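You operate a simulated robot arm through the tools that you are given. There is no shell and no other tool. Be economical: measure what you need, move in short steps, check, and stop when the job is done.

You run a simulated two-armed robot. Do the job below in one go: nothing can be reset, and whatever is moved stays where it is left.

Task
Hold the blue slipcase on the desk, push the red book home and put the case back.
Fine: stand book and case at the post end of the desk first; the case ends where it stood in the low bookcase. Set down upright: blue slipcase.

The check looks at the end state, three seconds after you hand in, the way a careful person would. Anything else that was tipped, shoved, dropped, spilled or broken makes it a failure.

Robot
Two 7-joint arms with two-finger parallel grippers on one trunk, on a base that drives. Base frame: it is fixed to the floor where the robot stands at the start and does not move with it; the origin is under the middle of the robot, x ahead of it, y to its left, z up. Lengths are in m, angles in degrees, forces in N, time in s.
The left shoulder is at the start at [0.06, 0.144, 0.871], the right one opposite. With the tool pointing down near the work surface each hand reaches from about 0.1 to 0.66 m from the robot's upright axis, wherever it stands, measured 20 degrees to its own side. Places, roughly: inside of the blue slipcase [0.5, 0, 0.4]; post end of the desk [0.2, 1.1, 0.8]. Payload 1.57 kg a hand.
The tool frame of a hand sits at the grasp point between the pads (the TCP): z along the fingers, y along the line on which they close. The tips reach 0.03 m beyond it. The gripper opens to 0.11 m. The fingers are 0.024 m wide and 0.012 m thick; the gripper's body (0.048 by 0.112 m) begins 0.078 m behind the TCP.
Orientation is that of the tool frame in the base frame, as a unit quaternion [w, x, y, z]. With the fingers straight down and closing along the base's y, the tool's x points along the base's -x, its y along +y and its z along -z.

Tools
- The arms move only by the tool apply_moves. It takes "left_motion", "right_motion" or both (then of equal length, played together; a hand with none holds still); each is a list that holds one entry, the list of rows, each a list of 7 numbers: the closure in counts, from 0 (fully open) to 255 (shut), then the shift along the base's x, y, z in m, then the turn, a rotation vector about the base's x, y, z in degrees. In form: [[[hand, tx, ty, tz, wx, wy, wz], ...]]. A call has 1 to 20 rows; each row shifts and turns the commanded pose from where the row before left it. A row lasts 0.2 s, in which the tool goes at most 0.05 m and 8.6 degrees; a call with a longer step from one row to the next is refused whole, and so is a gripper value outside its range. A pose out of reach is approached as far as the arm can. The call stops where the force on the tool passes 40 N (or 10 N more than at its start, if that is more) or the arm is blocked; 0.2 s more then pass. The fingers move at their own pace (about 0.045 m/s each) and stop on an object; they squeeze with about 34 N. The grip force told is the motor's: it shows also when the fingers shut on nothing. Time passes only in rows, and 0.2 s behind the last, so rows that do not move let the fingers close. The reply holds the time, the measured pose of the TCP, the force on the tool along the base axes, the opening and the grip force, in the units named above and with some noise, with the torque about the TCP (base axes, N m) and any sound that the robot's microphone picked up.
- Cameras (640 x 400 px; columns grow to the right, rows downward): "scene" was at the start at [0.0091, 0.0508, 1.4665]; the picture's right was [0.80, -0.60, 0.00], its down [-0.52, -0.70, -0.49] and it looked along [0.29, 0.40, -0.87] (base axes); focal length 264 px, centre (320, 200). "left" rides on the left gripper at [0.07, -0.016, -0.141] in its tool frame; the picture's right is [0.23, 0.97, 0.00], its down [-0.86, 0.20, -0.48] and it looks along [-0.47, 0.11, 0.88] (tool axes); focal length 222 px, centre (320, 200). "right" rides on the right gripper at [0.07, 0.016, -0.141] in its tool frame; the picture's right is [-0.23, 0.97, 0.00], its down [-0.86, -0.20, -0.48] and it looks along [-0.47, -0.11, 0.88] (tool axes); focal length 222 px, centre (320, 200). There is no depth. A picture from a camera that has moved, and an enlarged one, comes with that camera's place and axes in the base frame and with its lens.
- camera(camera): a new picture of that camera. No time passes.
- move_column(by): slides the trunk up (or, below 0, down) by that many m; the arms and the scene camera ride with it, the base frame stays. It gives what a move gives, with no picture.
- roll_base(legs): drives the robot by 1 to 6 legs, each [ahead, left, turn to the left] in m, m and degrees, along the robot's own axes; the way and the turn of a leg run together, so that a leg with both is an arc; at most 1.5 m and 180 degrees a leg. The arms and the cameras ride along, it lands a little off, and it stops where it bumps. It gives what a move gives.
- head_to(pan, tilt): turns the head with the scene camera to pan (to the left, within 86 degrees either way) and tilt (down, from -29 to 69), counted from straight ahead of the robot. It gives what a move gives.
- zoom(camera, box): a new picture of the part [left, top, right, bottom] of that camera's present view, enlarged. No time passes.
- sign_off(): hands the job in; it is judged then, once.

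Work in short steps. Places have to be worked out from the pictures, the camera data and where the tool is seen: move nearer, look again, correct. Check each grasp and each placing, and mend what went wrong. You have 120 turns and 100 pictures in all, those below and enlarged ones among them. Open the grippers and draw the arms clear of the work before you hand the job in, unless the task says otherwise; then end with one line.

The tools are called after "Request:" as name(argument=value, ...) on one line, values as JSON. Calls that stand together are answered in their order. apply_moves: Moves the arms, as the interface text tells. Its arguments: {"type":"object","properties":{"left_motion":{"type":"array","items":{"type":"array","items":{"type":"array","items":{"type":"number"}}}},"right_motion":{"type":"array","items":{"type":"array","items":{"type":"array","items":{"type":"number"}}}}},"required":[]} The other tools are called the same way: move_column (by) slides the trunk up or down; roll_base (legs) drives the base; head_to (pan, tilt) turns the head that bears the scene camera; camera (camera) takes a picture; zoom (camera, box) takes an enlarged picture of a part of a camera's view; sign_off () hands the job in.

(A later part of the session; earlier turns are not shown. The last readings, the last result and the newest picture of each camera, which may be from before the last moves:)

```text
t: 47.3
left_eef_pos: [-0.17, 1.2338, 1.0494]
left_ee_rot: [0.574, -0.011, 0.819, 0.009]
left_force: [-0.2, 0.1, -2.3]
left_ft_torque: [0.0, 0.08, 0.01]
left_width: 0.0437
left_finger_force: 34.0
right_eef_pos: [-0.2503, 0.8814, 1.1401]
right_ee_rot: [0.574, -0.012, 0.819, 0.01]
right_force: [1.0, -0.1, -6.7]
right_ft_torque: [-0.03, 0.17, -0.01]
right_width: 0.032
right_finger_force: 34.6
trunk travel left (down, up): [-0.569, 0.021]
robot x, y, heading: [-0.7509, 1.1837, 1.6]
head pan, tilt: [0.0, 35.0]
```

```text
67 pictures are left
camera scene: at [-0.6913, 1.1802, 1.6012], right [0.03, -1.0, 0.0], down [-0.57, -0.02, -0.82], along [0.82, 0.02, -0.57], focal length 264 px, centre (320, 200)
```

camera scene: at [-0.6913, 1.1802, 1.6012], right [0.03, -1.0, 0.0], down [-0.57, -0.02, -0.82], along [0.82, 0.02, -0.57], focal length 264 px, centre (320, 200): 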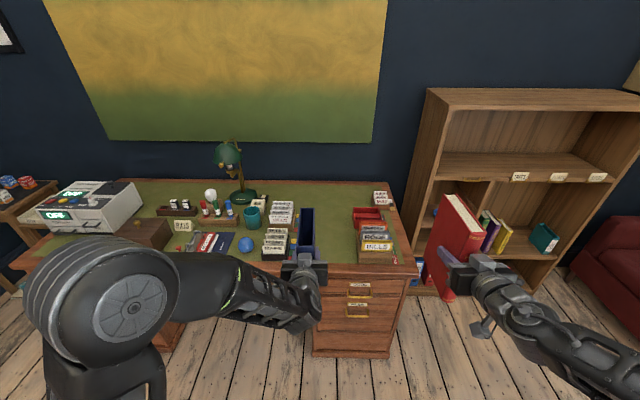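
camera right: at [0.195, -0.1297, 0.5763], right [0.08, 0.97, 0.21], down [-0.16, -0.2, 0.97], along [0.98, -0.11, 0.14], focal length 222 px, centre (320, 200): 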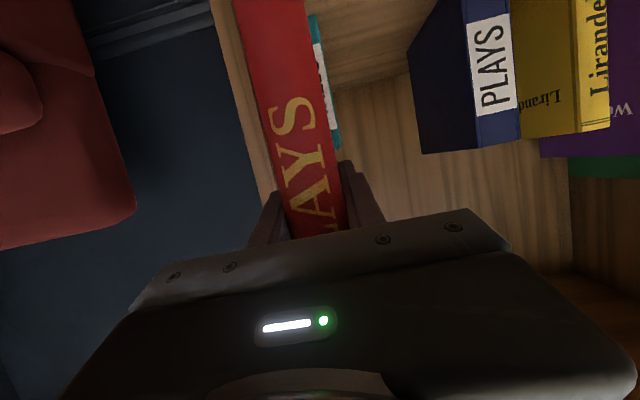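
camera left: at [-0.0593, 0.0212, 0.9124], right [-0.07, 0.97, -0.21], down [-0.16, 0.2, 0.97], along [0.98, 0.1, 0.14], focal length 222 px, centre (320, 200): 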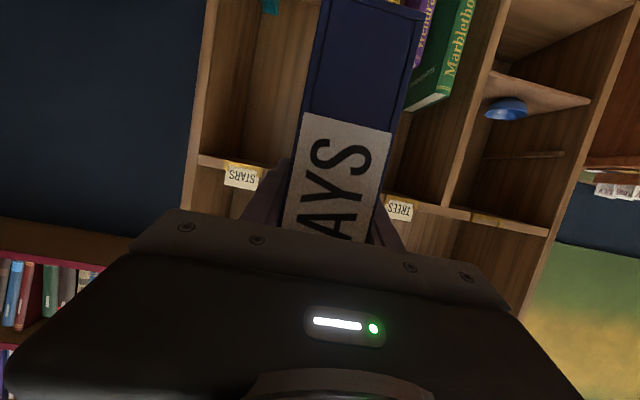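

Arrived. I zoom on the desk strip.

Request:
zoom(camera="scene", box=[220, 170, 440, 310])

```text
2.86 times, centred on (330, 240) of scene
camera zoom: at [-0.6913, 1.1802, 1.6012], right [0.03, -1.0, 0.0], down [-0.57, -0.02, -0.82], along [0.82, 0.02, -0.57], focal length 756 px, centre (291, 86)
```

zoom: 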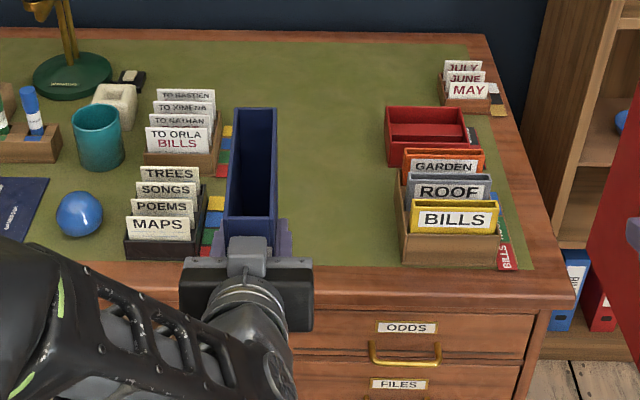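

Free strip y≈1.035–1.30, desk z≈0.76, front edge x≈0. Drive forward 0.33 with a small heading correction.

Request:
roll_base(legs=[[0, 0, -1.5], [0.33, 0, 0]])

Request:
camera(camera="scene")

```text
t: 49.9
left_eef_pos: [0.1643, 1.2187, 1.0498]
left_ee_rot: [0.574, 0.001, 0.819, 0.0]
left_force: [-0.4, -0.2, -2.3]
left_ft_torque: [0.0, 0.01, -0.01]
left_width: 0.0437
left_finger_force: 34.4
right_eef_pos: [0.0735, 0.8676, 1.141]
right_ee_rot: [0.573, 0.0, 0.819, 0.001]
right_force: [0.8, -0.3, -6.6]
right_ft_torque: [-0.01, 0.18, -0.02]
right_width: 0.0321
right_finger_force: 34.1
trunk travel left (down, up): [-0.569, 0.021]
robot x, y, heading: [-0.4199, 1.1802, 0.0]
head pan, tilt: [0.0, 35.0]
```

```text
65 pictures are left
camera scene: at [-0.358, 1.1784, 1.6012], right [0.0, -1.0, 0.0], down [-0.57, 0.0, -0.82], along [0.82, 0.0, -0.57], focal length 264 px, centre (320, 200)
```

scene: 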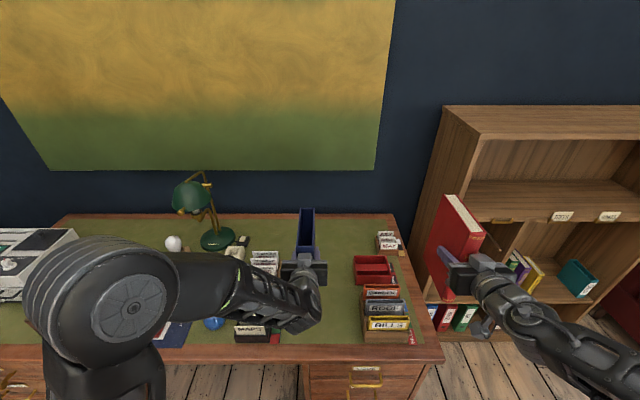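

Left hand holds the case over the strip (y≈1.219). I lower it to just above the desk.

Request:
apply_moves(left_motion=[[[255, 0, 0, -0.03, 0, 0, 0], [255, 0, 0, -0.03, 0, 0, 0], [255, 0, 0, -0.03, 0, 0, 0], [255, 0, 0, -0.03, 0, 0, 0], [255, 0, 0, -0.03, 0, 0, 0], [255, 0, 0, -0.025, 0, 0, 0], [255, 0, 0, 0, 0, 0, 0]]])

Request:
zoom(camera="scene", box=[200, 190, 420, 370])

```text
t: 51.5
left_eef_pos: [0.1634, 1.218, 0.8743]
left_ee_rot: [0.574, 0.001, 0.819, 0.0]
left_force: [-0.1, -0.7, -1.4]
left_ft_torque: [0.04, 0.08, 0.01]
left_width: 0.0439
left_finger_force: 34.1
right_eef_pos: [0.074, 0.8673, 1.1396]
right_ee_rot: [0.573, 0.0, 0.82, 0.002]
right_force: [-0.1, 0.0, -5.3]
right_ft_torque: [0.01, 0.16, 0.02]
right_width: 0.0318
right_finger_force: 33.9
trunk travel left (down, up): [-0.569, 0.021]
robot x, y, heading: [-0.4199, 1.1807, 0.1]
head pan, tilt: [0.0, 35.0]
```

```text
2.22 times, centred on (310, 280) of scene
camera zoom: at [-0.3594, 1.1784, 1.6012], right [0.0, -1.0, 0.0], down [-0.57, 0.0, -0.82], along [0.82, 0.0, -0.57], focal length 588 px, centre (342, 22)
```

zoom: 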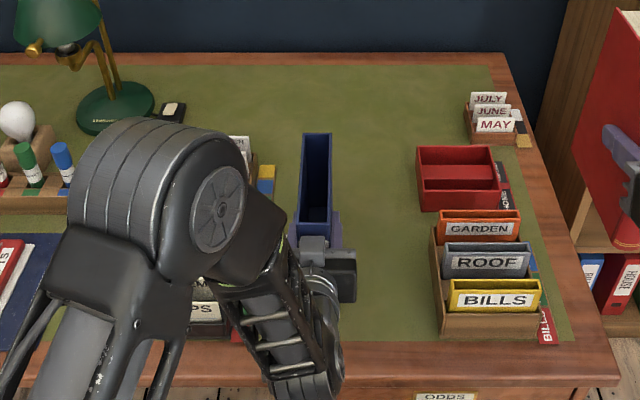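

Still clear, with the elbow high. I lower in small steps to touch down.

Request:
apply_moves(left_motion=[[[255, 0, 0, -0.01, 0, 0, 0], [255, 0, 0, -0.01, 0, 0, 0], [255, 0, 0, -0.005, 0, 0, 0], [255, 0, 0, -0.005, 0, 0, 0], [255, 0, 0, 0, 0, 0, 0]]])

Request:
camera(camera="left")

```text
t: 52.6
left_eef_pos: [0.1636, 1.2185, 0.844]
left_ee_rot: [0.574, 0.001, 0.819, 0.001]
left_force: [0.7, -0.9, -1.0]
left_ft_torque: [0.0, 0.05, 0.02]
left_width: 0.0438
left_finger_force: 33.9
right_eef_pos: [0.0726, 0.868, 1.1404]
right_ee_rot: [0.574, -0.001, 0.819, 0.002]
right_force: [0.5, 0.3, -6.5]
right_ft_torque: [0.02, 0.15, 0.0]
right_width: 0.0318
right_finger_force: 34.5
trunk travel left (down, up): [-0.569, 0.021]
robot x, y, heading: [-0.4223, 1.1784, 0.0]
head pan, tilt: [0.0, 35.0]
```

```text
63 pictures are left
camera left: at [0.0071, 1.2027, 0.8279], right [-0.08, 0.97, -0.21], down [-0.16, 0.2, 0.97], along [0.98, 0.11, 0.14], focal length 222 px, centre (320, 200)
```

left: 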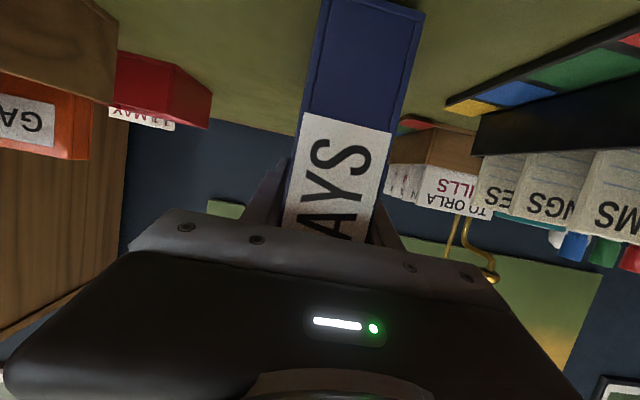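

Still no contact. Continue down in 4 mm steps.

Request:
apply_moves(left_motion=[[[255, 0, 0, -0.004, 0, 0, 0], [255, 0, 0, -0.004, 0, 0, 0], [255, 0, 0, 0, 0, 0, 0]]])

Request:
apply_moves(left_motion=[[[255, 0, 0, -0.004, 0, 0, 0], [255, 0, 0, 0, 0, 0, 0]]])

```text
t: 53.5
left_eef_pos: [0.1635, 1.2184, 0.8404]
left_ee_rot: [0.577, 0.0, 0.817, 0.001]
left_force: [-1.4, 2.5, 19.6]
left_ft_torque: [0.06, 1.4, -0.11]
left_width: 0.0436
left_finger_force: 34.5
right_eef_pos: [0.0707, 0.8686, 1.1415]
right_ee_rot: [0.574, -0.001, 0.819, 0.002]
right_force: [-0.8, 0.4, -7.6]
right_ft_torque: [0.0, 0.15, 0.03]
right_width: 0.0317
right_finger_force: 33.8
trunk travel left (down, up): [-0.569, 0.021]
robot x, y, heading: [-0.4182, 1.182, -0.2]
head pan, tilt: [0.0, 35.0]
```

```text
t: 54.0
left_eef_pos: [0.1631, 1.219, 0.8385]
left_ee_rot: [0.579, 0.001, 0.815, -0.001]
left_force: [2.4, 0.6, 33.4]
left_ft_torque: [0.04, 0.78, 0.32]
left_width: 0.0435
left_finger_force: 34.2
right_eef_pos: [0.0709, 0.8674, 1.1419]
right_ee_rot: [0.575, -0.001, 0.818, 0.002]
right_force: [0.8, -0.9, -6.2]
right_ft_torque: [0.04, 0.19, -0.01]
right_width: 0.0319
right_finger_force: 34.5
trunk travel left (down, up): [-0.569, 0.021]
robot x, y, heading: [-0.4188, 1.182, -0.1]
head pan, tilt: [0.0, 35.0]
```

Touched down (desk ≈0.76). Relieve the load, open to let it sit flat, and regrip.

Request:
apply_moves(left_motion=[[[255, 0, 0, 0.008, 0, 0, 0], [110, 0, 0, 0, 0, 0, 0], [110, 0, 0, 0, 0, 0, 0], [110, 0, 0, 0, 0, 0, 0], [110, 0, 0, 0, 0, 0, 0]]])

Request:
zoom(camera="scene", box=[200, 190, 420, 370])

```text
t: 55.2
left_eef_pos: [0.1634, 1.2183, 0.8414]
left_ee_rot: [0.574, 0.001, 0.819, 0.001]
left_force: [0.8, 0.0, -0.5]
left_ft_torque: [0.01, 0.0, -0.01]
left_width: 0.0625
left_finger_force: 0.0
right_eef_pos: [0.0732, 0.8672, 1.1406]
right_ee_rot: [0.574, -0.001, 0.819, 0.002]
right_force: [0.3, -0.4, -6.1]
right_ft_torque: [0.0, 0.13, -0.01]
right_width: 0.0321
right_finger_force: 34.2
trunk travel left (down, up): [-0.569, 0.021]
robot x, y, heading: [-0.4136, 1.182, -0.1]
head pan, tilt: [0.0, 35.0]
```

```text
2.22 times, centred on (310, 280) of scene
camera zoom: at [-0.3594, 1.1784, 1.6012], right [0.0, -1.0, 0.0], down [-0.57, 0.0, -0.82], along [0.82, 0.0, -0.57], focal length 588 px, centre (342, 22)
```

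zoom: 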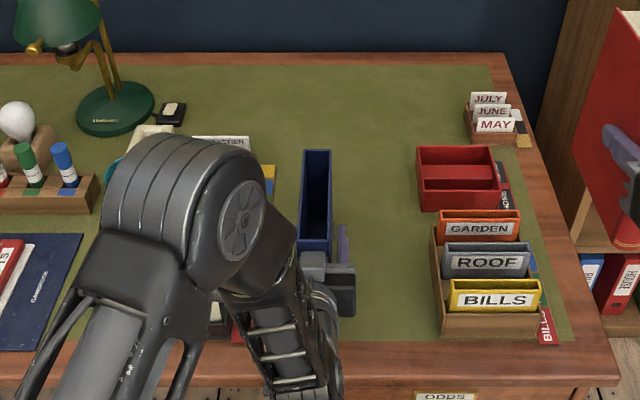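

The case stands on the desk freely. I retreat the left hand (back, up, left) so the book can be set beside it.

Request:
apply_moves(left_motion=[[[80, 0, 0, 0, 0, 0, 0], [80, -0.02, 0, 0, 0, 0, 0], [80, -0.02, 0, 0.005, 0, 0, 0], [80, -0.01, 0, 0.03, 0, 0, 0], [80, 0, 0, 0.04, 0, 0, 0], [80, 0, 0, 0.04, 0, 0, 0], [80, 0, 0, 0.04, 0, 0, 0], [80, 0, 0, 0.04, 0, 0, 0], [80, 0, 0.04, 0.02, 0, 0, 0], [80, 0, 0.04, 0, 0, 0, 0], [80, 0, 0.04, 0, 0, 0, 0], [80, 0, 0.04, 0, 0, 0, 0]]])

Request:
camera(camera="scene")

```text
t: 57.9
left_eef_pos: [0.1251, 1.3776, 1.0561]
left_ee_rot: [0.574, 0.002, 0.819, -0.001]
left_force: [0.0, 0.0, 0.0]
left_ft_torque: [0.0, -0.02, -0.03]
left_width: 0.0753
left_finger_force: 0.0
left hand out of reach, approached as far as the arm can: row 11
right_eef_pos: [0.0734, 0.8691, 1.141]
right_ee_rot: [0.573, 0.0, 0.82, 0.001]
right_force: [-0.8, 0.6, -6.8]
right_ft_torque: [0.03, 0.18, -0.02]
right_width: 0.032
right_finger_force: 33.5
trunk travel left (down, up): [-0.569, 0.021]
robot x, y, heading: [-0.4123, 1.1821, 0.0]
head pan, tilt: [0.0, 35.0]
```

```text
61 pictures are left
camera scene: at [-0.3599, 1.1793, 1.6013], right [0.0, -1.0, 0.0], down [-0.57, 0.0, -0.82], along [0.82, 0.0, -0.57], focal length 264 px, centre (320, 200)
```

scene: 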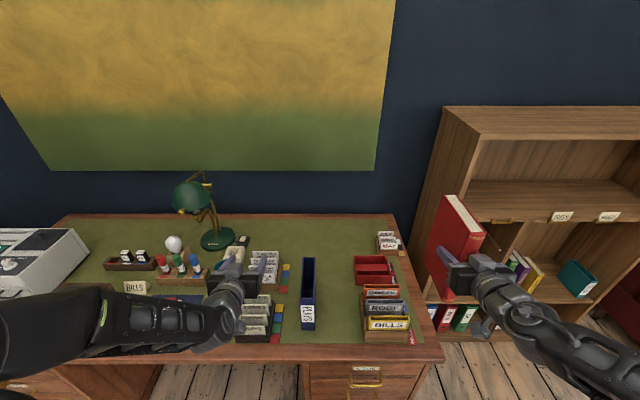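

Case stands well. I bring the book over y≈1.105 at height, then down to just above the desk.

Request:
apply_moves(right_motion=[[[255, 0.0115, 0.0297, 0, 0, 0, 0], [255, 0.0115, 0.0297, 0, 0, 0, 0], [255, 0.0115, 0.0297, 0, 0, 0, 0], [255, 0.0115, 0.0297, 0, 0, 0, 0], [255, 0.0115, 0.0297, 0, 0, 0, 0], [255, 0.0115, 0.0297, 0, 0, 0, 0], [255, 0.0115, 0.0297, 0, 0, 0, 0], [255, 0.0115, 0.0297, 0, 0, 0, 0], [255, 0, 0, -0.03, 0, 0, 0], [255, 0, 0, -0.03, 0, 0, 0], [255, 0, 0, -0.03, 0, 0, 0], [255, 0, 0, 0, 0, 0, 0]]])

Request:
camera(camera="scene")

```text
t: 60.5
left_eef_pos: [0.1255, 1.377, 1.057]
left_ee_rot: [0.574, 0.001, 0.819, 0.0]
left_force: [-0.4, 0.7, -0.3]
left_ft_torque: [-0.01, 0.02, 0.03]
left_width: 0.0754
left_finger_force: 0.0
right_eef_pos: [0.1653, 1.1041, 1.0502]
right_ee_rot: [0.573, -0.001, 0.819, 0.002]
right_force: [1.3, 0.0, -6.5]
right_ft_torque: [-0.01, 0.17, 0.01]
right_width: 0.0321
right_finger_force: 33.6
trunk travel left (down, up): [-0.569, 0.021]
robot x, y, heading: [-0.4188, 1.1813, -0.2]
head pan, tilt: [0.0, 35.0]
```

```text
60 pictures are left
camera scene: at [-0.3598, 1.1791, 1.6013], right [0.0, -1.0, 0.0], down [-0.57, 0.0, -0.82], along [0.82, 0.0, -0.57], focal length 264 px, centre (320, 200)
```

scene: 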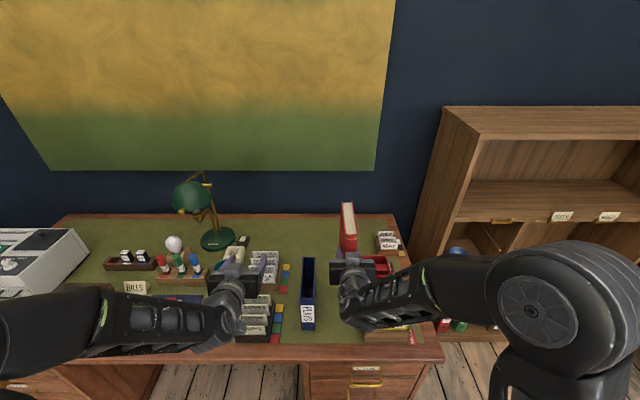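

Clear above the strip. Lower further.

Request:
apply_moves(right_motion=[[[255, 0, 0, -0.03, 0, 0, 0], [255, 0, 0, -0.03, 0, 0, 0], [255, 0, 0, -0.03, 0, 0, 0], [255, 0, 0, -0.03, 0, 0, 0], [255, 0, 0, -0.03, 0, 0, 0], [255, 0, 0, 0, 0, 0, 0]]])

Request:
zoom(camera="scene", box=[240, 190, 460, 370])

Request:
camera(camera="right")

```text
t: 61.9
left_eef_pos: [0.1259, 1.3777, 1.056]
left_ee_rot: [0.575, 0.001, 0.818, 0.0]
left_force: [-0.3, 1.0, 0.8]
left_ft_torque: [0.02, -0.01, -0.05]
left_width: 0.0755
left_finger_force: 0.1
right_eef_pos: [0.1648, 1.1047, 0.9022]
right_ee_rot: [0.574, 0.0, 0.819, 0.001]
right_force: [-0.4, 0.8, -7.1]
right_ft_torque: [0.04, 0.18, 0.02]
right_width: 0.0321
right_finger_force: 33.8
trunk travel left (down, up): [-0.569, 0.021]
robot x, y, heading: [-0.4204, 1.1836, -0.1]
head pan, tilt: [0.0, 35.0]
```

```text
2.22 times, centred on (350, 280) of scene
camera zoom: at [-0.3597, 1.1789, 1.6013], right [0.0, -1.0, 0.0], down [-0.57, 0.0, -0.82], along [0.82, 0.0, -0.57], focal length 588 px, centre (253, 22)
```

zoom: 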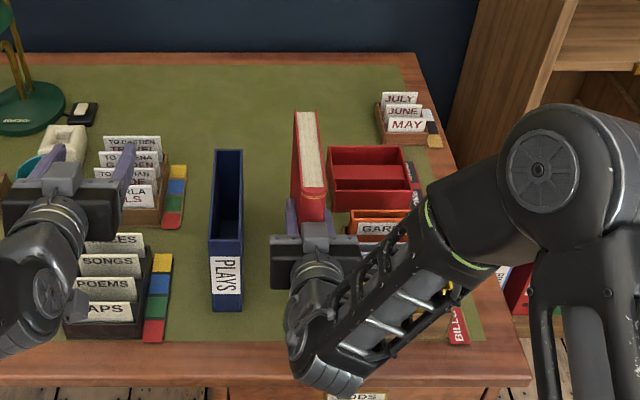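

```text
58 pictures are left
camera right: at [0.0076, 1.1211, 0.8824], right [0.08, 0.97, 0.22], down [-0.16, -0.2, 0.97], along [0.98, -0.11, 0.14], focal length 222 px, centre (320, 200)
```

right: 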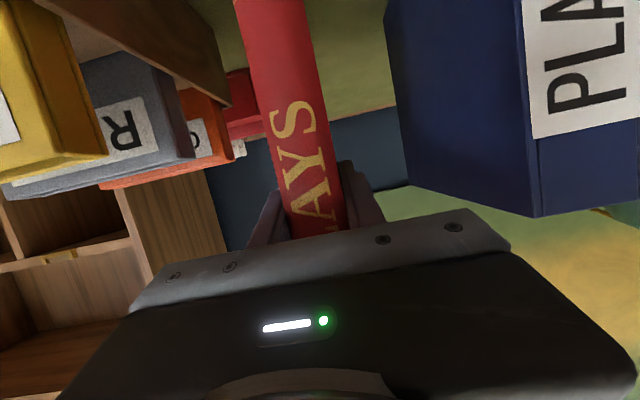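

Spacing is good on both sides. Lower the last bit with small steps, watching force.

Request:
apply_moves(right_motion=[[[255, 0, 0, -0.015, 0, 0, 0], [255, 0, 0, -0.01, 0, 0, 0], [255, 0, 0, -0.005, 0, 0, 0], [255, 0, 0, 0, 0, 0, 0]]])

Request:
zoom(camera="scene", box=[280, 240, 440, 370])

```text
t: 62.9
left_eef_pos: [0.1252, 1.3774, 1.0551]
left_ee_rot: [0.574, 0.001, 0.819, 0.0]
left_force: [-0.2, -0.1, -0.5]
left_ft_torque: [0.02, -0.01, 0.01]
left_width: 0.0755
left_finger_force: 0.0
right_eef_pos: [0.1647, 1.1063, 0.8704]
right_ee_rot: [0.574, 0.0, 0.819, 0.001]
right_force: [-0.4, -0.1, -6.1]
right_ft_torque: [-0.02, 0.18, -0.01]
right_width: 0.0321
right_finger_force: 34.0
trunk travel left (down, up): [-0.569, 0.021]
robot x, y, heading: [-0.4191, 1.1802, -0.1]
head pan, tilt: [0.0, 35.0]
```

```text
3.08 times, centred on (360, 305) of scene
camera zoom: at [-0.3593, 1.1788, 1.6012], right [0.0, -1.0, 0.0], down [-0.57, 0.0, -0.82], along [0.82, 0.0, -0.57], focal length 814 px, centre (197, -123)
```

zoom: 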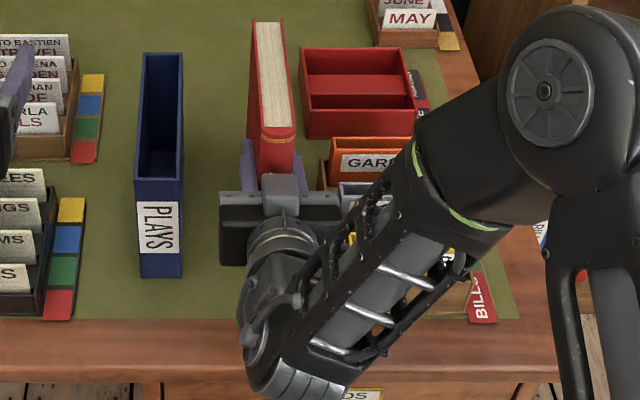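

Not touching yet; a few more millimetres.

Request:
apply_moves(right_motion=[[[255, 0, 0, -0.004, 0, 0, 0], [255, 0, 0, -0.004, 0, 0, 0], [255, 0, 0, 0, 0, 0, 0]]])

```text
t: 63.6
left_eef_pos: [0.1255, 1.377, 1.0549]
left_ee_rot: [0.574, 0.001, 0.819, 0.0]
left_force: [-0.3, 0.8, -0.1]
left_ft_torque: [-0.01, -0.01, 0.0]
left_width: 0.0752
left_finger_force: 0.0
right_eef_pos: [0.1641, 1.1049, 0.8618]
right_ee_rot: [0.574, 0.0, 0.819, 0.002]
right_force: [0.3, 0.0, -6.8]
right_ft_torque: [-0.04, 0.16, -0.02]
right_width: 0.0322
right_finger_force: 33.7
trunk travel left (down, up): [-0.569, 0.021]
robot x, y, heading: [-0.4174, 1.1804, -0.0]
head pan, tilt: [0.0, 35.0]
```

Request:
apply_moves(right_motion=[[[255, 0, 0, -0.003, 0, 0, 0], [255, 0, 0, -0.003, 0, 0, 0], [255, 0, 0, 0, 0, 0, 0]]])

```text
t: 64.5
left_eef_pos: [0.1241, 1.3767, 1.0573]
left_ee_rot: [0.575, 0.001, 0.818, 0.0]
left_force: [0.3, -0.1, -1.0]
left_ft_torque: [-0.01, 0.02, 0.0]
left_width: 0.0753
left_finger_force: 0.0
right_eef_pos: [0.165, 1.1056, 0.8615]
right_ee_rot: [0.579, 0.001, 0.815, 0.001]
right_force: [1.1, -1.6, 30.5]
right_ft_torque: [-0.6, 1.06, -0.16]
right_width: 0.032
right_finger_force: 33.9
trunk travel left (down, up): [-0.569, 0.021]
robot x, y, heading: [-0.4203, 1.1841, 0.1]
head pan, tilt: [0.0, 35.0]
```

Contact. Relieve and open slightly.

Request:
apply_moves(right_motion=[[[255, 0, 0, 0.005, 0, 0, 0], [130, 0, 0, 0, 0, 0, 0], [130, 0, 0, 0, 0, 0, 0], [130, 0, 0, 0, 0, 0, 0], [130, 0, 0, 0, 0, 0, 0]]])

Request:
zoom(camera="scene", box=[280, 190, 440, 320])

```text
t: 65.7
left_eef_pos: [0.125, 1.378, 1.0563]
left_ee_rot: [0.574, 0.002, 0.819, 0.0]
left_force: [-0.1, -0.5, -1.0]
left_ft_torque: [0.04, -0.02, 0.0]
left_width: 0.0758
left_finger_force: 0.0
right_eef_pos: [0.1645, 1.1065, 0.861]
right_ee_rot: [0.574, 0.0, 0.819, 0.001]
right_force: [0.5, 0.2, -0.8]
right_ft_torque: [0.01, -0.01, 0.04]
right_width: 0.0539
right_finger_force: 0.0
trunk travel left (down, up): [-0.569, 0.021]
robot x, y, heading: [-0.418, 1.1771, -0.0]
head pan, tilt: [0.0, 35.0]
```

```text
3.08 times, centred on (360, 255) of scene
camera zoom: at [-0.3599, 1.1789, 1.6013], right [0.0, -1.0, 0.0], down [-0.57, 0.0, -0.82], along [0.82, 0.0, -0.57], focal length 814 px, centre (197, 31)
```

zoom: 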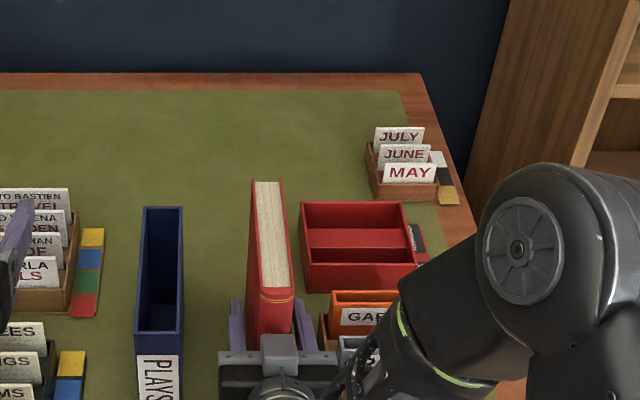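

Book stands upright on its own. Retreat right hand back/up and turn it to point down.

Request:
apply_moves(right_motion=[[[110, 0, 0, 0, 0, 0, 0], [110, -0.02, 0, 0, 0, 0, 0], [110, -0.02, 0, 0.005, 0, 0, 0], [110, 0, 0, 0.03, 0, 0, 0], [110, 0, 0, 0.04, 0, 0, 0], [110, 0, 0, 0.04, 0, 0, 0], [110, 0, 0, 0.04, 0, 0, 0], [110, 0, 0, 0.04, 0, 0, 0], [110, 0, 0, 0.04, 0, 0, 0], [110, 0, 0, 0, 0, 7.8, 0], [110, 0, 0, 0, 0, 7.8, 0], [110, 0, 0, 0, 0, 7.8, 0], [110, 0, 0, 0, 0, 7.8, 0], [110, 0, 0, 0, 0, 7.8, 0], [110, 0, 0, 0, 0, 7.8, 0], [110, 0, 0, 0, 0, 7.8, 0], [110, 0, 0, 0, 0, 7.8, 0], [110, 0, 0, 0, 0, 7.8, 0], [110, 0, 0, 0, 0, 0, 0]]])

Request:
camera(camera="scene")

Request:
camera(camera="right")

```text
t: 69.7
left_eef_pos: [0.1257, 1.3773, 1.0567]
left_ee_rot: [0.574, 0.001, 0.819, 0.001]
left_force: [-0.1, 0.0, 0.1]
left_ft_torque: [-0.03, 0.01, -0.01]
left_width: 0.0755
left_finger_force: 0.0
right_eef_pos: [0.1245, 1.1059, 1.0959]
right_ee_rot: [-0.002, 0.0, 1.0, 0.001]
right_force: [-0.1, 0.0, 0.0]
right_ft_torque: [0.01, -0.04, -0.01]
right_width: 0.0628
right_finger_force: 0.0
trunk travel left (down, up): [-0.569, 0.021]
robot x, y, heading: [-0.4215, 1.1852, 0.2]
head pan, tilt: [0.0, 35.0]
```

```text
55 pictures are left
camera scene: at [-0.3605, 1.1786, 1.6013], right [0.0, -1.0, 0.0], down [-0.57, 0.0, -0.82], along [0.82, 0.0, -0.57], focal length 264 px, centre (320, 200)
```

scene: 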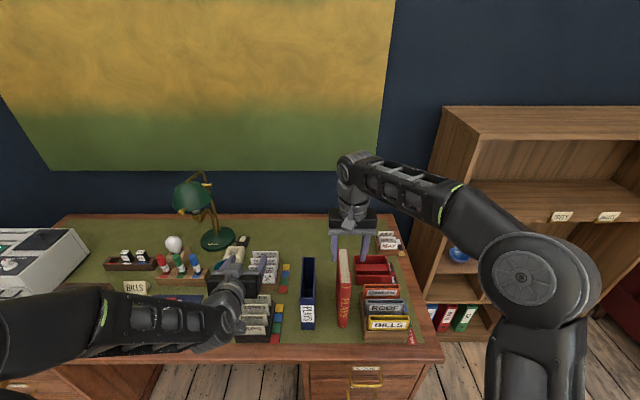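

```text
54 pictures are left
camera right: at [0.0551, 1.1213, 1.2377], right [0.23, 0.97, 0.0], down [0.86, -0.2, 0.47], along [0.46, -0.11, -0.88], focal length 222 px, centre (320, 200)
```

right: 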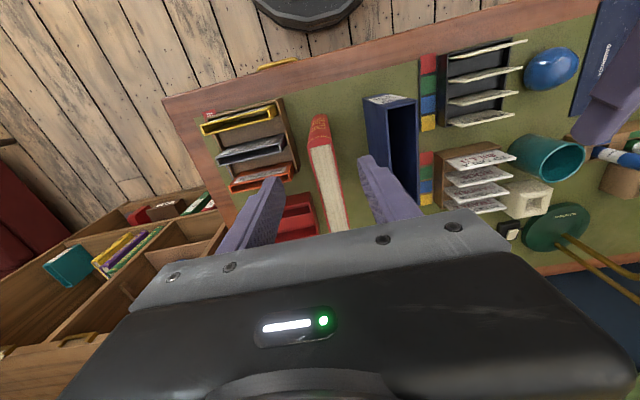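

Both stand as required. Now I move the right hand aside a bit and bring the left back down to hold the case.

Request:
apply_moves(left_motion=[[[80, 0, 0, 0, 0, 0, 0], [80, 0, 0, 0, 0, 0, 0], [80, 0, -0.04, 0, 0, 0, 0], [80, 0, -0.04, 0, 0, 0, 0], [80, 0, -0.04, 0, 0, 0, 0], [80, 0, -0.039, 0, 0, 0, 0], [80, 0, 0, -0.03, 0, 0, 0], [80, 0, 0, 0, 0, 0, 0]]], right_motion=[[[110, 0, -0.04, 0.03, 0, 0, 0], [110, 0, -0.04, 0.02, 0, 0, 0], [110, 0, 0, 0, 0, 0, 0], [110, 0, 0, 0, 0, 0, 0], [110, 0, 0, 0, 0, 0, 0], [110, 0, 0, 0, 0, 0, 0], [110, 0, 0, 0, 0, 0, 0], [110, 0, 0, 0, 0, 0, 0]]])

Request:
zoom(camera="scene", box=[200, 190, 420, 370])

```text
t: 71.5
left_eef_pos: [0.1221, 1.2179, 1.0266]
left_ee_rot: [0.575, 0.001, 0.818, 0.0]
left_force: [-0.4, -0.5, -0.2]
left_ft_torque: [0.03, 0.04, -0.01]
left_width: 0.0754
left_finger_force: 0.0
right_eef_pos: [0.1229, 1.0659, 1.1281]
right_ee_rot: [0.0, 0.0, 1.0, 0.002]
right_force: [0.2, 0.3, -0.3]
right_ft_torque: [0.04, 0.0, 0.0]
right_width: 0.0628
right_finger_force: 0.0
right hand out of reach, approached as far as the arm can: row 2
trunk travel left (down, up): [-0.569, 0.021]
robot x, y, heading: [-0.4188, 1.182, 0.0]
head pan, tilt: [0.0, 35.0]
```

```text
2.22 times, centred on (310, 280) of scene
camera zoom: at [-0.3605, 1.1787, 1.6013], right [0.0, -1.0, 0.0], down [-0.57, 0.0, -0.82], along [0.82, 0.0, -0.57], focal length 588 px, centre (342, 22)
```

zoom: 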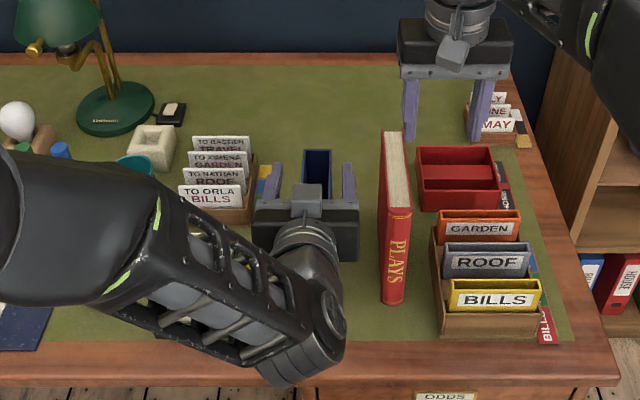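

Aligned over the case. Descend and go forward, then close to hold.

Request:
apply_moves(left_motion=[[[80, 0, 0, -0.03, 0, 0, 0], [80, 0, 0, -0.03, 0, 0, 0], [80, 0, 0, -0.03, 0, 0, 0], [80, 0, 0, -0.03, 0, 0, 0], [80, 0, 0, -0.03, 0, 0, 0], [80, 0, 0, -0.03, 0, 0, 0], [80, 0.02, 0, -0.003, 0, 0, 0], [80, 0.02, 0, 0, 0, 0, 0], [80, 0, 0, 0, 0, 0, 0]]])

Request:
zoom(camera="scene", box=[200, 190, 420, 370])

```text
t: 73.5
left_eef_pos: [0.1618, 1.2182, 0.844]
left_ee_rot: [0.574, 0.001, 0.819, 0.0]
left_force: [0.0, 0.4, 0.4]
left_ft_torque: [0.0, 0.03, 0.01]
left_width: 0.0756
left_finger_force: 0.1
right_eef_pos: [0.125, 1.0675, 1.1279]
right_ee_rot: [-0.001, 0.001, 1.0, 0.001]
right_force: [0.2, -0.1, -0.8]
right_ft_torque: [-0.01, -0.02, -0.01]
right_width: 0.0624
right_finger_force: 0.1
trunk travel left (down, up): [-0.569, 0.021]
robot x, y, heading: [-0.4171, 1.1798, 0.3]
head pan, tilt: [0.0, 35.0]
```

```text
2.22 times, centred on (310, 280) of scene
camera zoom: at [-0.3601, 1.1788, 1.6013], right [0.0, -1.0, 0.0], down [-0.57, 0.0, -0.82], along [0.82, 0.0, -0.57], focal length 588 px, centre (342, 22)
```

zoom: 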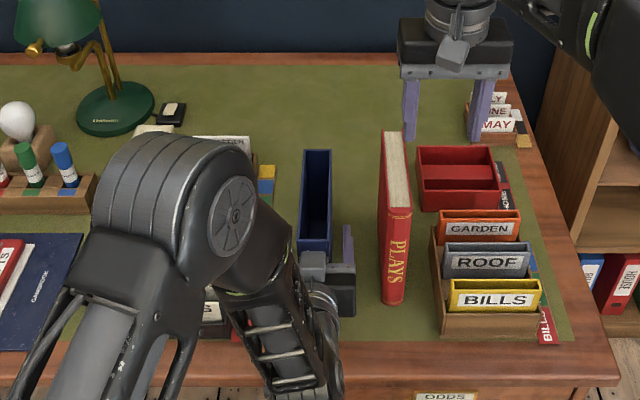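

Close the left grip, and bring the right hand over the book for a close look.

Request:
apply_moves(left_motion=[[[255, 0, 0, 0, 0, 0, 0], [255, 0, 0, 0, 0, 0, 0], [255, 0, 0, 0, 0, 0, 0], [255, 0, 0, 0, 0, 0, 0], [255, 0, 0, 0, 0, 0, 0]]], right_motion=[[[110, 0.02, 0.012, 0, 0, 0, 0], [110, 0.02, 0.012, 0, 0, 0, 0], [110, 0.02, 0.014, -0.02, 0, 0, 0], [110, 0, 0, -0.03, 0, 0, 0], [110, 0, 0, 0, 0, 0, 0]]])

Request:
camera(camera="right")

Request:
camera(camera="scene")

```text
t: 74.7
left_eef_pos: [0.1621, 1.2189, 0.8444]
left_ee_rot: [0.574, 0.001, 0.819, 0.0]
left_force: [0.4, 0.9, -0.5]
left_ft_torque: [-0.01, -0.13, 0.01]
left_width: 0.0438
left_finger_force: 33.9
right_eef_pos: [0.145, 1.0821, 1.0764]
right_ee_rot: [-0.001, 0.001, 1.0, 0.003]
right_force: [0.5, 0.3, 0.7]
right_ft_torque: [0.0, 0.01, -0.02]
right_width: 0.0625
right_finger_force: 0.0
right hand out of reach, approached as far as the arm can: row 1, 2
trunk travel left (down, up): [-0.569, 0.021]
robot x, y, heading: [-0.4201, 1.1815, -0.1]
head pan, tilt: [0.0, 35.0]
```

```text
51 pictures are left
camera right: at [0.0739, 1.0974, 1.2172], right [0.23, 0.97, 0.0], down [0.86, -0.2, 0.48], along [0.46, -0.11, -0.88], focal length 222 px, centre (320, 200)
```

right: 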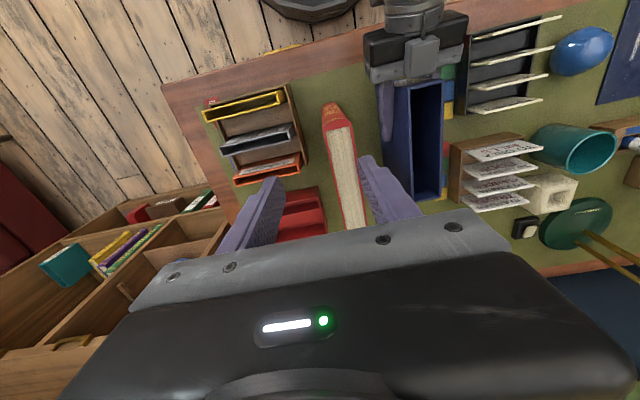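

```text
50 pictures are left
camera scene: at [-0.3598, 1.1789, 1.6013], right [0.0, -1.0, 0.0], down [-0.57, 0.0, -0.82], along [0.82, 0.0, -0.57], focal length 264 px, centre (320, 200)
```

scene: 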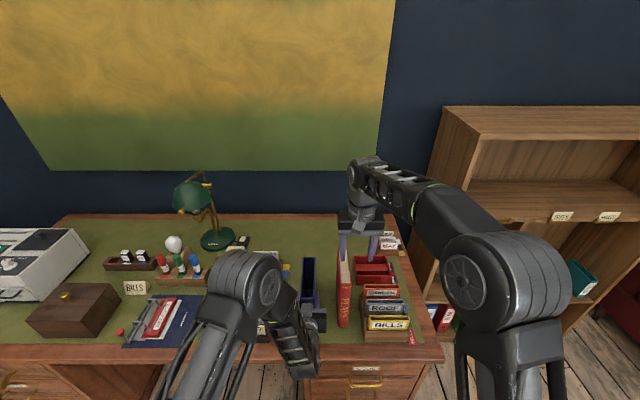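

Left holds the case firmly. Zoom to compare yaw/position of book and case.

Request:
zoom(camera="right", box=[290, 60, 490, 240])

```text
2.22 times, centred on (390, 150) of right
camera zoom: at [0.0739, 1.0974, 1.2172], right [0.23, 0.97, 0.0], down [0.86, -0.2, 0.48], along [0.46, -0.11, -0.88], focal length 494 px, centre (164, 311)
```

zoom: 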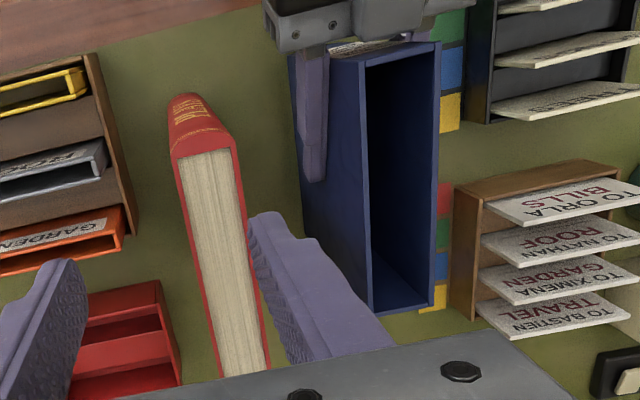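

Book: centre ≈(0.188, 1.105), top ≈0.965, no yaw; case centre ≈(0.183, 1.2185), rim ≈0.92. Move above the book.

Request:
apply_moves(right_motion=[[[110, 0.022, 0.011, -0.01, 0, 0, 0], [110, 0.021, 0.012, -0.02, 0, 0, 0], [110, 0, 0, 0, 0, 0, 0]]])

Request:
camera(camera="right")

Request:
zoom(camera="scene", box=[260, 190, 420, 320])

```text
t: 75.5
left_eef_pos: [0.162, 1.2191, 0.8433]
left_ee_rot: [0.574, 0.0, 0.819, 0.001]
left_force: [0.1, 0.0, 0.5]
left_ft_torque: [-0.04, -0.1, 0.0]
left_width: 0.0437
left_finger_force: 34.0
right_eef_pos: [0.186, 1.104, 1.0474]
right_ee_rot: [-0.001, 0.001, 1.0, 0.002]
right_force: [-0.7, 0.6, -0.5]
right_ft_torque: [0.0, -0.01, 0.02]
right_width: 0.0625
right_finger_force: 0.1
trunk travel left (down, up): [-0.569, 0.021]
robot x, y, heading: [-0.4197, 1.1826, 0.1]
head pan, tilt: [0.0, 35.0]
```

```text
48 pictures are left
camera right: at [0.1155, 1.1194, 1.1878], right [0.23, 0.97, 0.0], down [0.86, -0.2, 0.48], along [0.46, -0.11, -0.88], focal length 222 px, centre (320, 200)
```

right: 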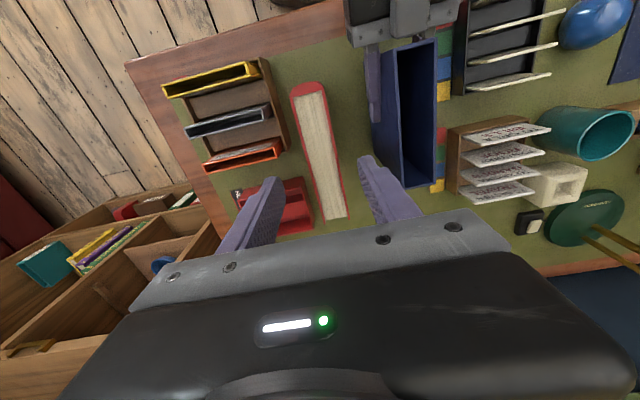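

```text
3.08 times, centred on (340, 255) of scene
camera zoom: at [-0.3601, 1.1788, 1.6013], right [0.0, -1.0, 0.0], down [-0.57, 0.0, -0.82], along [0.82, 0.0, -0.57], focal length 814 px, centre (258, 31)
```

zoom: 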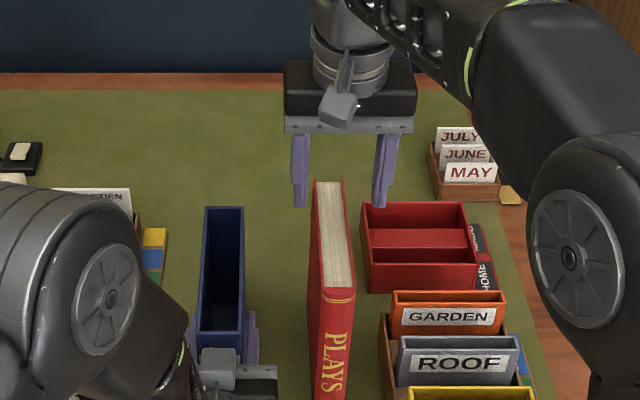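

Centred on the book. Descend to grip its top ~22 mm and close.

Request:
apply_moves(right_motion=[[[110, 0.001, 0.001, -0.03, 0, 0, 0], [110, 0, 0, -0.03, 0, 0, 0], [110, 0, 0, -0.03, 0, 0, 0], [110, 0, 0, -0.014, 0, 0, 0], [110, 0, 0, 0, 0, 0, 0]]])

Request:
zoom(camera="scene", box=[260, 190, 420, 320])

Request:
camera(camera="right")

```text
t: 76.7
left_eef_pos: [0.1618, 1.2188, 0.8435]
left_ee_rot: [0.574, 0.001, 0.819, 0.0]
left_force: [-0.1, 0.1, -0.1]
left_ft_torque: [-0.04, -0.12, 0.01]
left_width: 0.0436
left_finger_force: 34.0
right_eef_pos: [0.1898, 1.1041, 0.9427]
right_ee_rot: [0.0, 0.001, 1.0, 0.002]
right_force: [0.5, 0.4, 0.1]
right_ft_torque: [0.0, 0.01, -0.02]
right_width: 0.0627
right_finger_force: 0.1
trunk travel left (down, up): [-0.569, 0.021]
robot x, y, heading: [-0.4173, 1.1814, -0.1]
head pan, tilt: [0.0, 35.0]
```

```text
3.08 times, centred on (340, 255) of scene
camera zoom: at [-0.3599, 1.1789, 1.6013], right [0.0, -1.0, 0.0], down [-0.57, 0.0, -0.82], along [0.82, 0.0, -0.57], focal length 814 px, centre (258, 31)
```

zoom: 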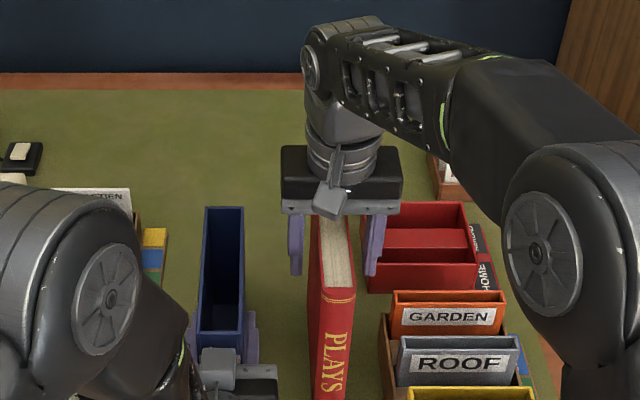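

```text
45 pictures are left
camera right: at [0.1193, 1.1203, 1.0832], right [0.23, 0.97, 0.0], down [0.86, -0.2, 0.48], along [0.46, -0.11, -0.88], focal length 222 px, centre (320, 200)
```

right: 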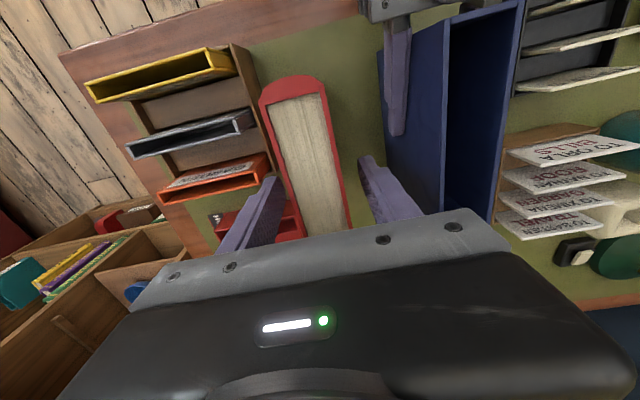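

Close on the book and lift it.

Request:
apply_moves(right_motion=[[[255, 0, 0, 0, 0, 0, 0], [255, 0, 0, 0, 0, 0, 0], [255, 0, 0, 0, 0, 0, 0], [255, 0, 0, 0, 0, 0, 0], [255, 0, 0, 0, 0, 0, 0], [255, 0, 0, 0.01, 0, 0, 0], [255, 0, 0, 0.03, 0, 0, 0], [255, 0, 0, 0.03, 0, 0, 0], [255, 0, 0, 0.03, 0, 0, 0], [255, 0, 0, 0.03, 0, 0, 0], [255, 0, 0, 0.03, 0, 0, 0], [255, 0, 0, 0.03, 0, 0, 0], [255, 0, 0, 0, 0, 0, 0]]])

Request:
camera(camera="scene")

Request:
camera(camera="right")

```text
t: 79.5
left_eef_pos: [0.1618, 1.2186, 0.8438]
left_ee_rot: [0.574, 0.001, 0.819, 0.0]
left_force: [-1.1, 0.1, 3.5]
left_ft_torque: [-0.06, -0.01, -0.05]
left_width: 0.0437
left_finger_force: 33.8
right_eef_pos: [0.1878, 1.1041, 1.0717]
right_ee_rot: [-0.002, 0.001, 1.0, 0.002]
right_force: [0.4, -0.2, -6.7]
right_ft_torque: [0.02, 0.03, 0.01]
right_width: 0.0321
right_finger_force: 33.7
right hand out of reach, approached as far as the arm can: row 11, 12
trunk travel left (down, up): [-0.569, 0.021]
robot x, y, heading: [-0.4157, 1.185, -0.0]
head pan, tilt: [0.0, 35.0]
```

```text
44 pictures are left
camera scene: at [-0.3597, 1.1788, 1.6013], right [0.0, -1.0, 0.0], down [-0.57, 0.0, -0.82], along [0.82, 0.0, -0.57], focal length 264 px, centre (320, 200)
```

scene: 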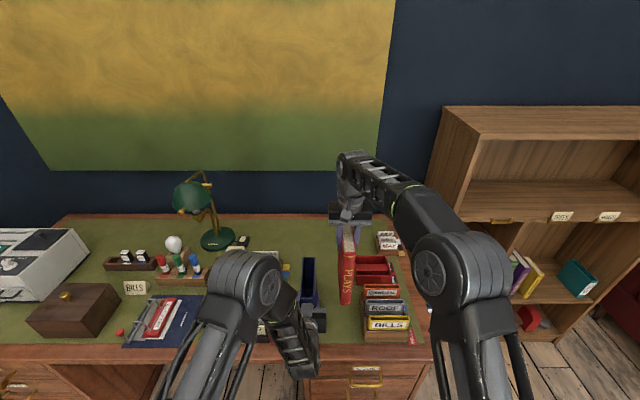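

```text
43 pictures are left
camera right: at [0.1177, 1.1195, 1.2126], right [0.23, 0.97, 0.0], down [0.86, -0.2, 0.48], along [0.46, -0.11, -0.88], focal length 222 px, centre (320, 200)
```

right: 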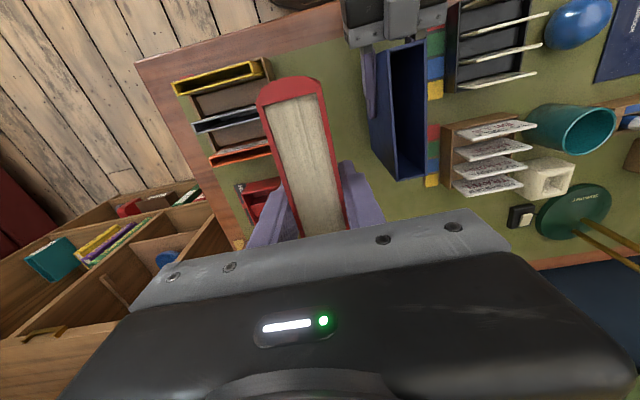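

The right arm hits its reach limit at this height, so the book can't clear the rim here. I'll draw the book nearer, raise the trunk 2 cm, and shift the held case nearer to the robot.

Request:
apply_moves(right_motion=[[[255, -0.02, 0, 0, 0, 0, 0], [255, -0.02, 0, 0.02, 0, 0, 0], [255, -0.02, -0.01, 0.03, 0, 0, 0], [255, -0.01, -0.02, 0.02, 0, 0, 0], [255, 0, -0.03, 0.01, 0, 0, 0], [255, 0, -0.03, 0, 0, 0, 0], [255, 0, 0, 0, 0, 0, 0]]])

Request:
move_column(by=0.02)

Request:
camera(camera="scene")

```text
t: 81.0
left_eef_pos: [0.1621, 1.2184, 0.8433]
left_ee_rot: [0.574, 0.0, 0.819, 0.0]
left_force: [0.8, 0.3, 3.3]
left_ft_torque: [-0.1, -0.1, -0.19]
left_width: 0.0438
left_finger_force: 34.6
right_eef_pos: [0.123, 1.0591, 1.1259]
right_ee_rot: [-0.002, 0.0, 1.0, 0.001]
right_force: [-0.4, -0.1, -7.0]
right_ft_torque: [-0.01, -0.02, -0.04]
right_width: 0.0319
right_finger_force: 34.6
right hand out of reach, approached as far as the arm can: row 4, 5
trunk travel left (down, up): [-0.569, 0.021]
robot x, y, heading: [-0.4149, 1.182, 0.3]
head pan, tilt: [0.0, 35.0]
```

```text
t: 81.7
left_eef_pos: [0.1625, 1.2193, 0.8626]
left_ee_rot: [0.573, 0.0, 0.819, 0.001]
left_force: [-0.4, -0.5, -2.2]
left_ft_torque: [0.0, 0.05, -0.04]
left_width: 0.0438
left_finger_force: 33.9
right_eef_pos: [0.1254, 1.0572, 1.146]
right_ee_rot: [-0.003, 0.001, 1.0, 0.002]
right_force: [0.2, 0.0, -6.5]
right_ft_torque: [0.03, 0.05, 0.03]
right_width: 0.0319
right_finger_force: 34.1
trunk travel left (down, up): [-0.589, 0.001]
robot x, y, heading: [-0.4182, 1.1792, 0.0]
head pan, tilt: [0.0, 35.0]
```

```text
42 pictures are left
camera scene: at [-0.3586, 1.1787, 1.6212], right [0.0, -1.0, 0.0], down [-0.57, 0.0, -0.82], along [0.82, 0.0, -0.57], focal length 264 px, centre (320, 200)
```

scene: 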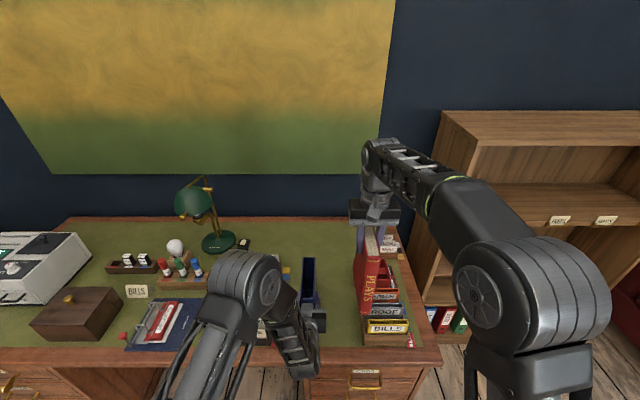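

Case now lifted 2 cm. Move it nearer and right, then set it down.

Request:
apply_moves(left_motion=[[[255, -0.02, -0.02, 0, 0, 0, 0], [255, -0.02, -0.02, 0, 0, 0, 0], [255, 0, -0.029, 0, 0, 0, 0], [255, 0, 0, -0.01, 0, 0, 0], [255, 0, 0, -0.006, 0, 0, 0], [255, 0, 0, 0, 0, 0, 0]]])

Request:
camera(camera="scene")

```text
t: 83.1
left_eef_pos: [0.1221, 1.1481, 0.8474]
left_ee_rot: [0.574, 0.001, 0.819, 0.001]
left_force: [-0.2, 0.3, -2.9]
left_ft_torque: [-0.03, 0.07, 0.01]
left_width: 0.0439
left_finger_force: 33.5
right_eef_pos: [0.1234, 1.0588, 1.1471]
right_ee_rot: [-0.001, 0.001, 1.0, 0.002]
right_force: [0.0, -0.5, -6.3]
right_ft_torque: [-0.05, 0.01, -0.01]
right_width: 0.032
right_finger_force: 34.2
trunk travel left (down, up): [-0.589, 0.001]
robot x, y, heading: [-0.4159, 1.184, -0.0]
head pan, tilt: [0.0, 35.0]
```

```text
41 pictures are left
camera scene: at [-0.3591, 1.1789, 1.6212], right [0.0, -1.0, 0.0], down [-0.57, 0.0, -0.82], along [0.82, 0.0, -0.57], focal length 264 px, centre (320, 200)
```

scene: 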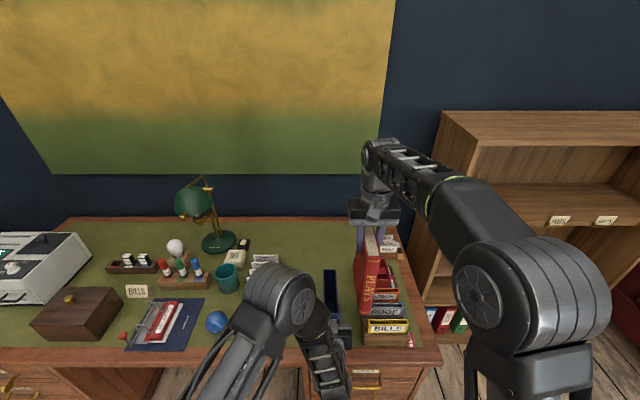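

Lower the last 4–5 mm to contact.

Request:
apply_moves(left_motion=[[[255, 0, 0, -0.003, 0, 0, 0], [255, 0, 0, -0.0015, 0, 0, 0], [255, 0, 0, 0, 0, 0, 0]]])

Request:
camera(camera="right")

```text
t: 83.9
left_eef_pos: [0.1215, 1.1486, 0.8434]
left_ee_rot: [0.574, 0.002, 0.819, -0.001]
left_force: [0.6, 0.8, 3.3]
left_ft_torque: [-0.04, 0.23, -0.01]
left_width: 0.0438
left_finger_force: 33.7
right_eef_pos: [0.1234, 1.059, 1.147]
right_ee_rot: [-0.002, 0.001, 1.0, 0.002]
right_force: [0.7, 0.1, -6.4]
right_ft_torque: [0.03, 0.0, 0.0]
right_width: 0.0318
right_finger_force: 33.3
trunk travel left (down, up): [-0.589, 0.001]
robot x, y, heading: [-0.4197, 1.1831, 0.2]
head pan, tilt: [0.0, 35.0]
```

```text
40 pictures are left
camera right: at [0.0538, 1.0742, 1.2874], right [0.23, 0.97, 0.0], down [0.86, -0.2, 0.48], along [0.46, -0.11, -0.88], focal length 222 px, centre (320, 200)
```

right: 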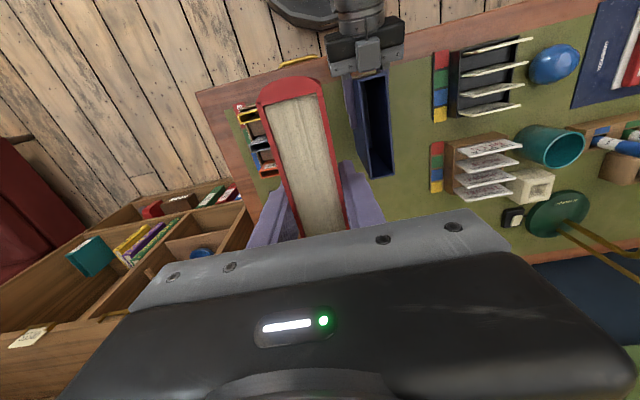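

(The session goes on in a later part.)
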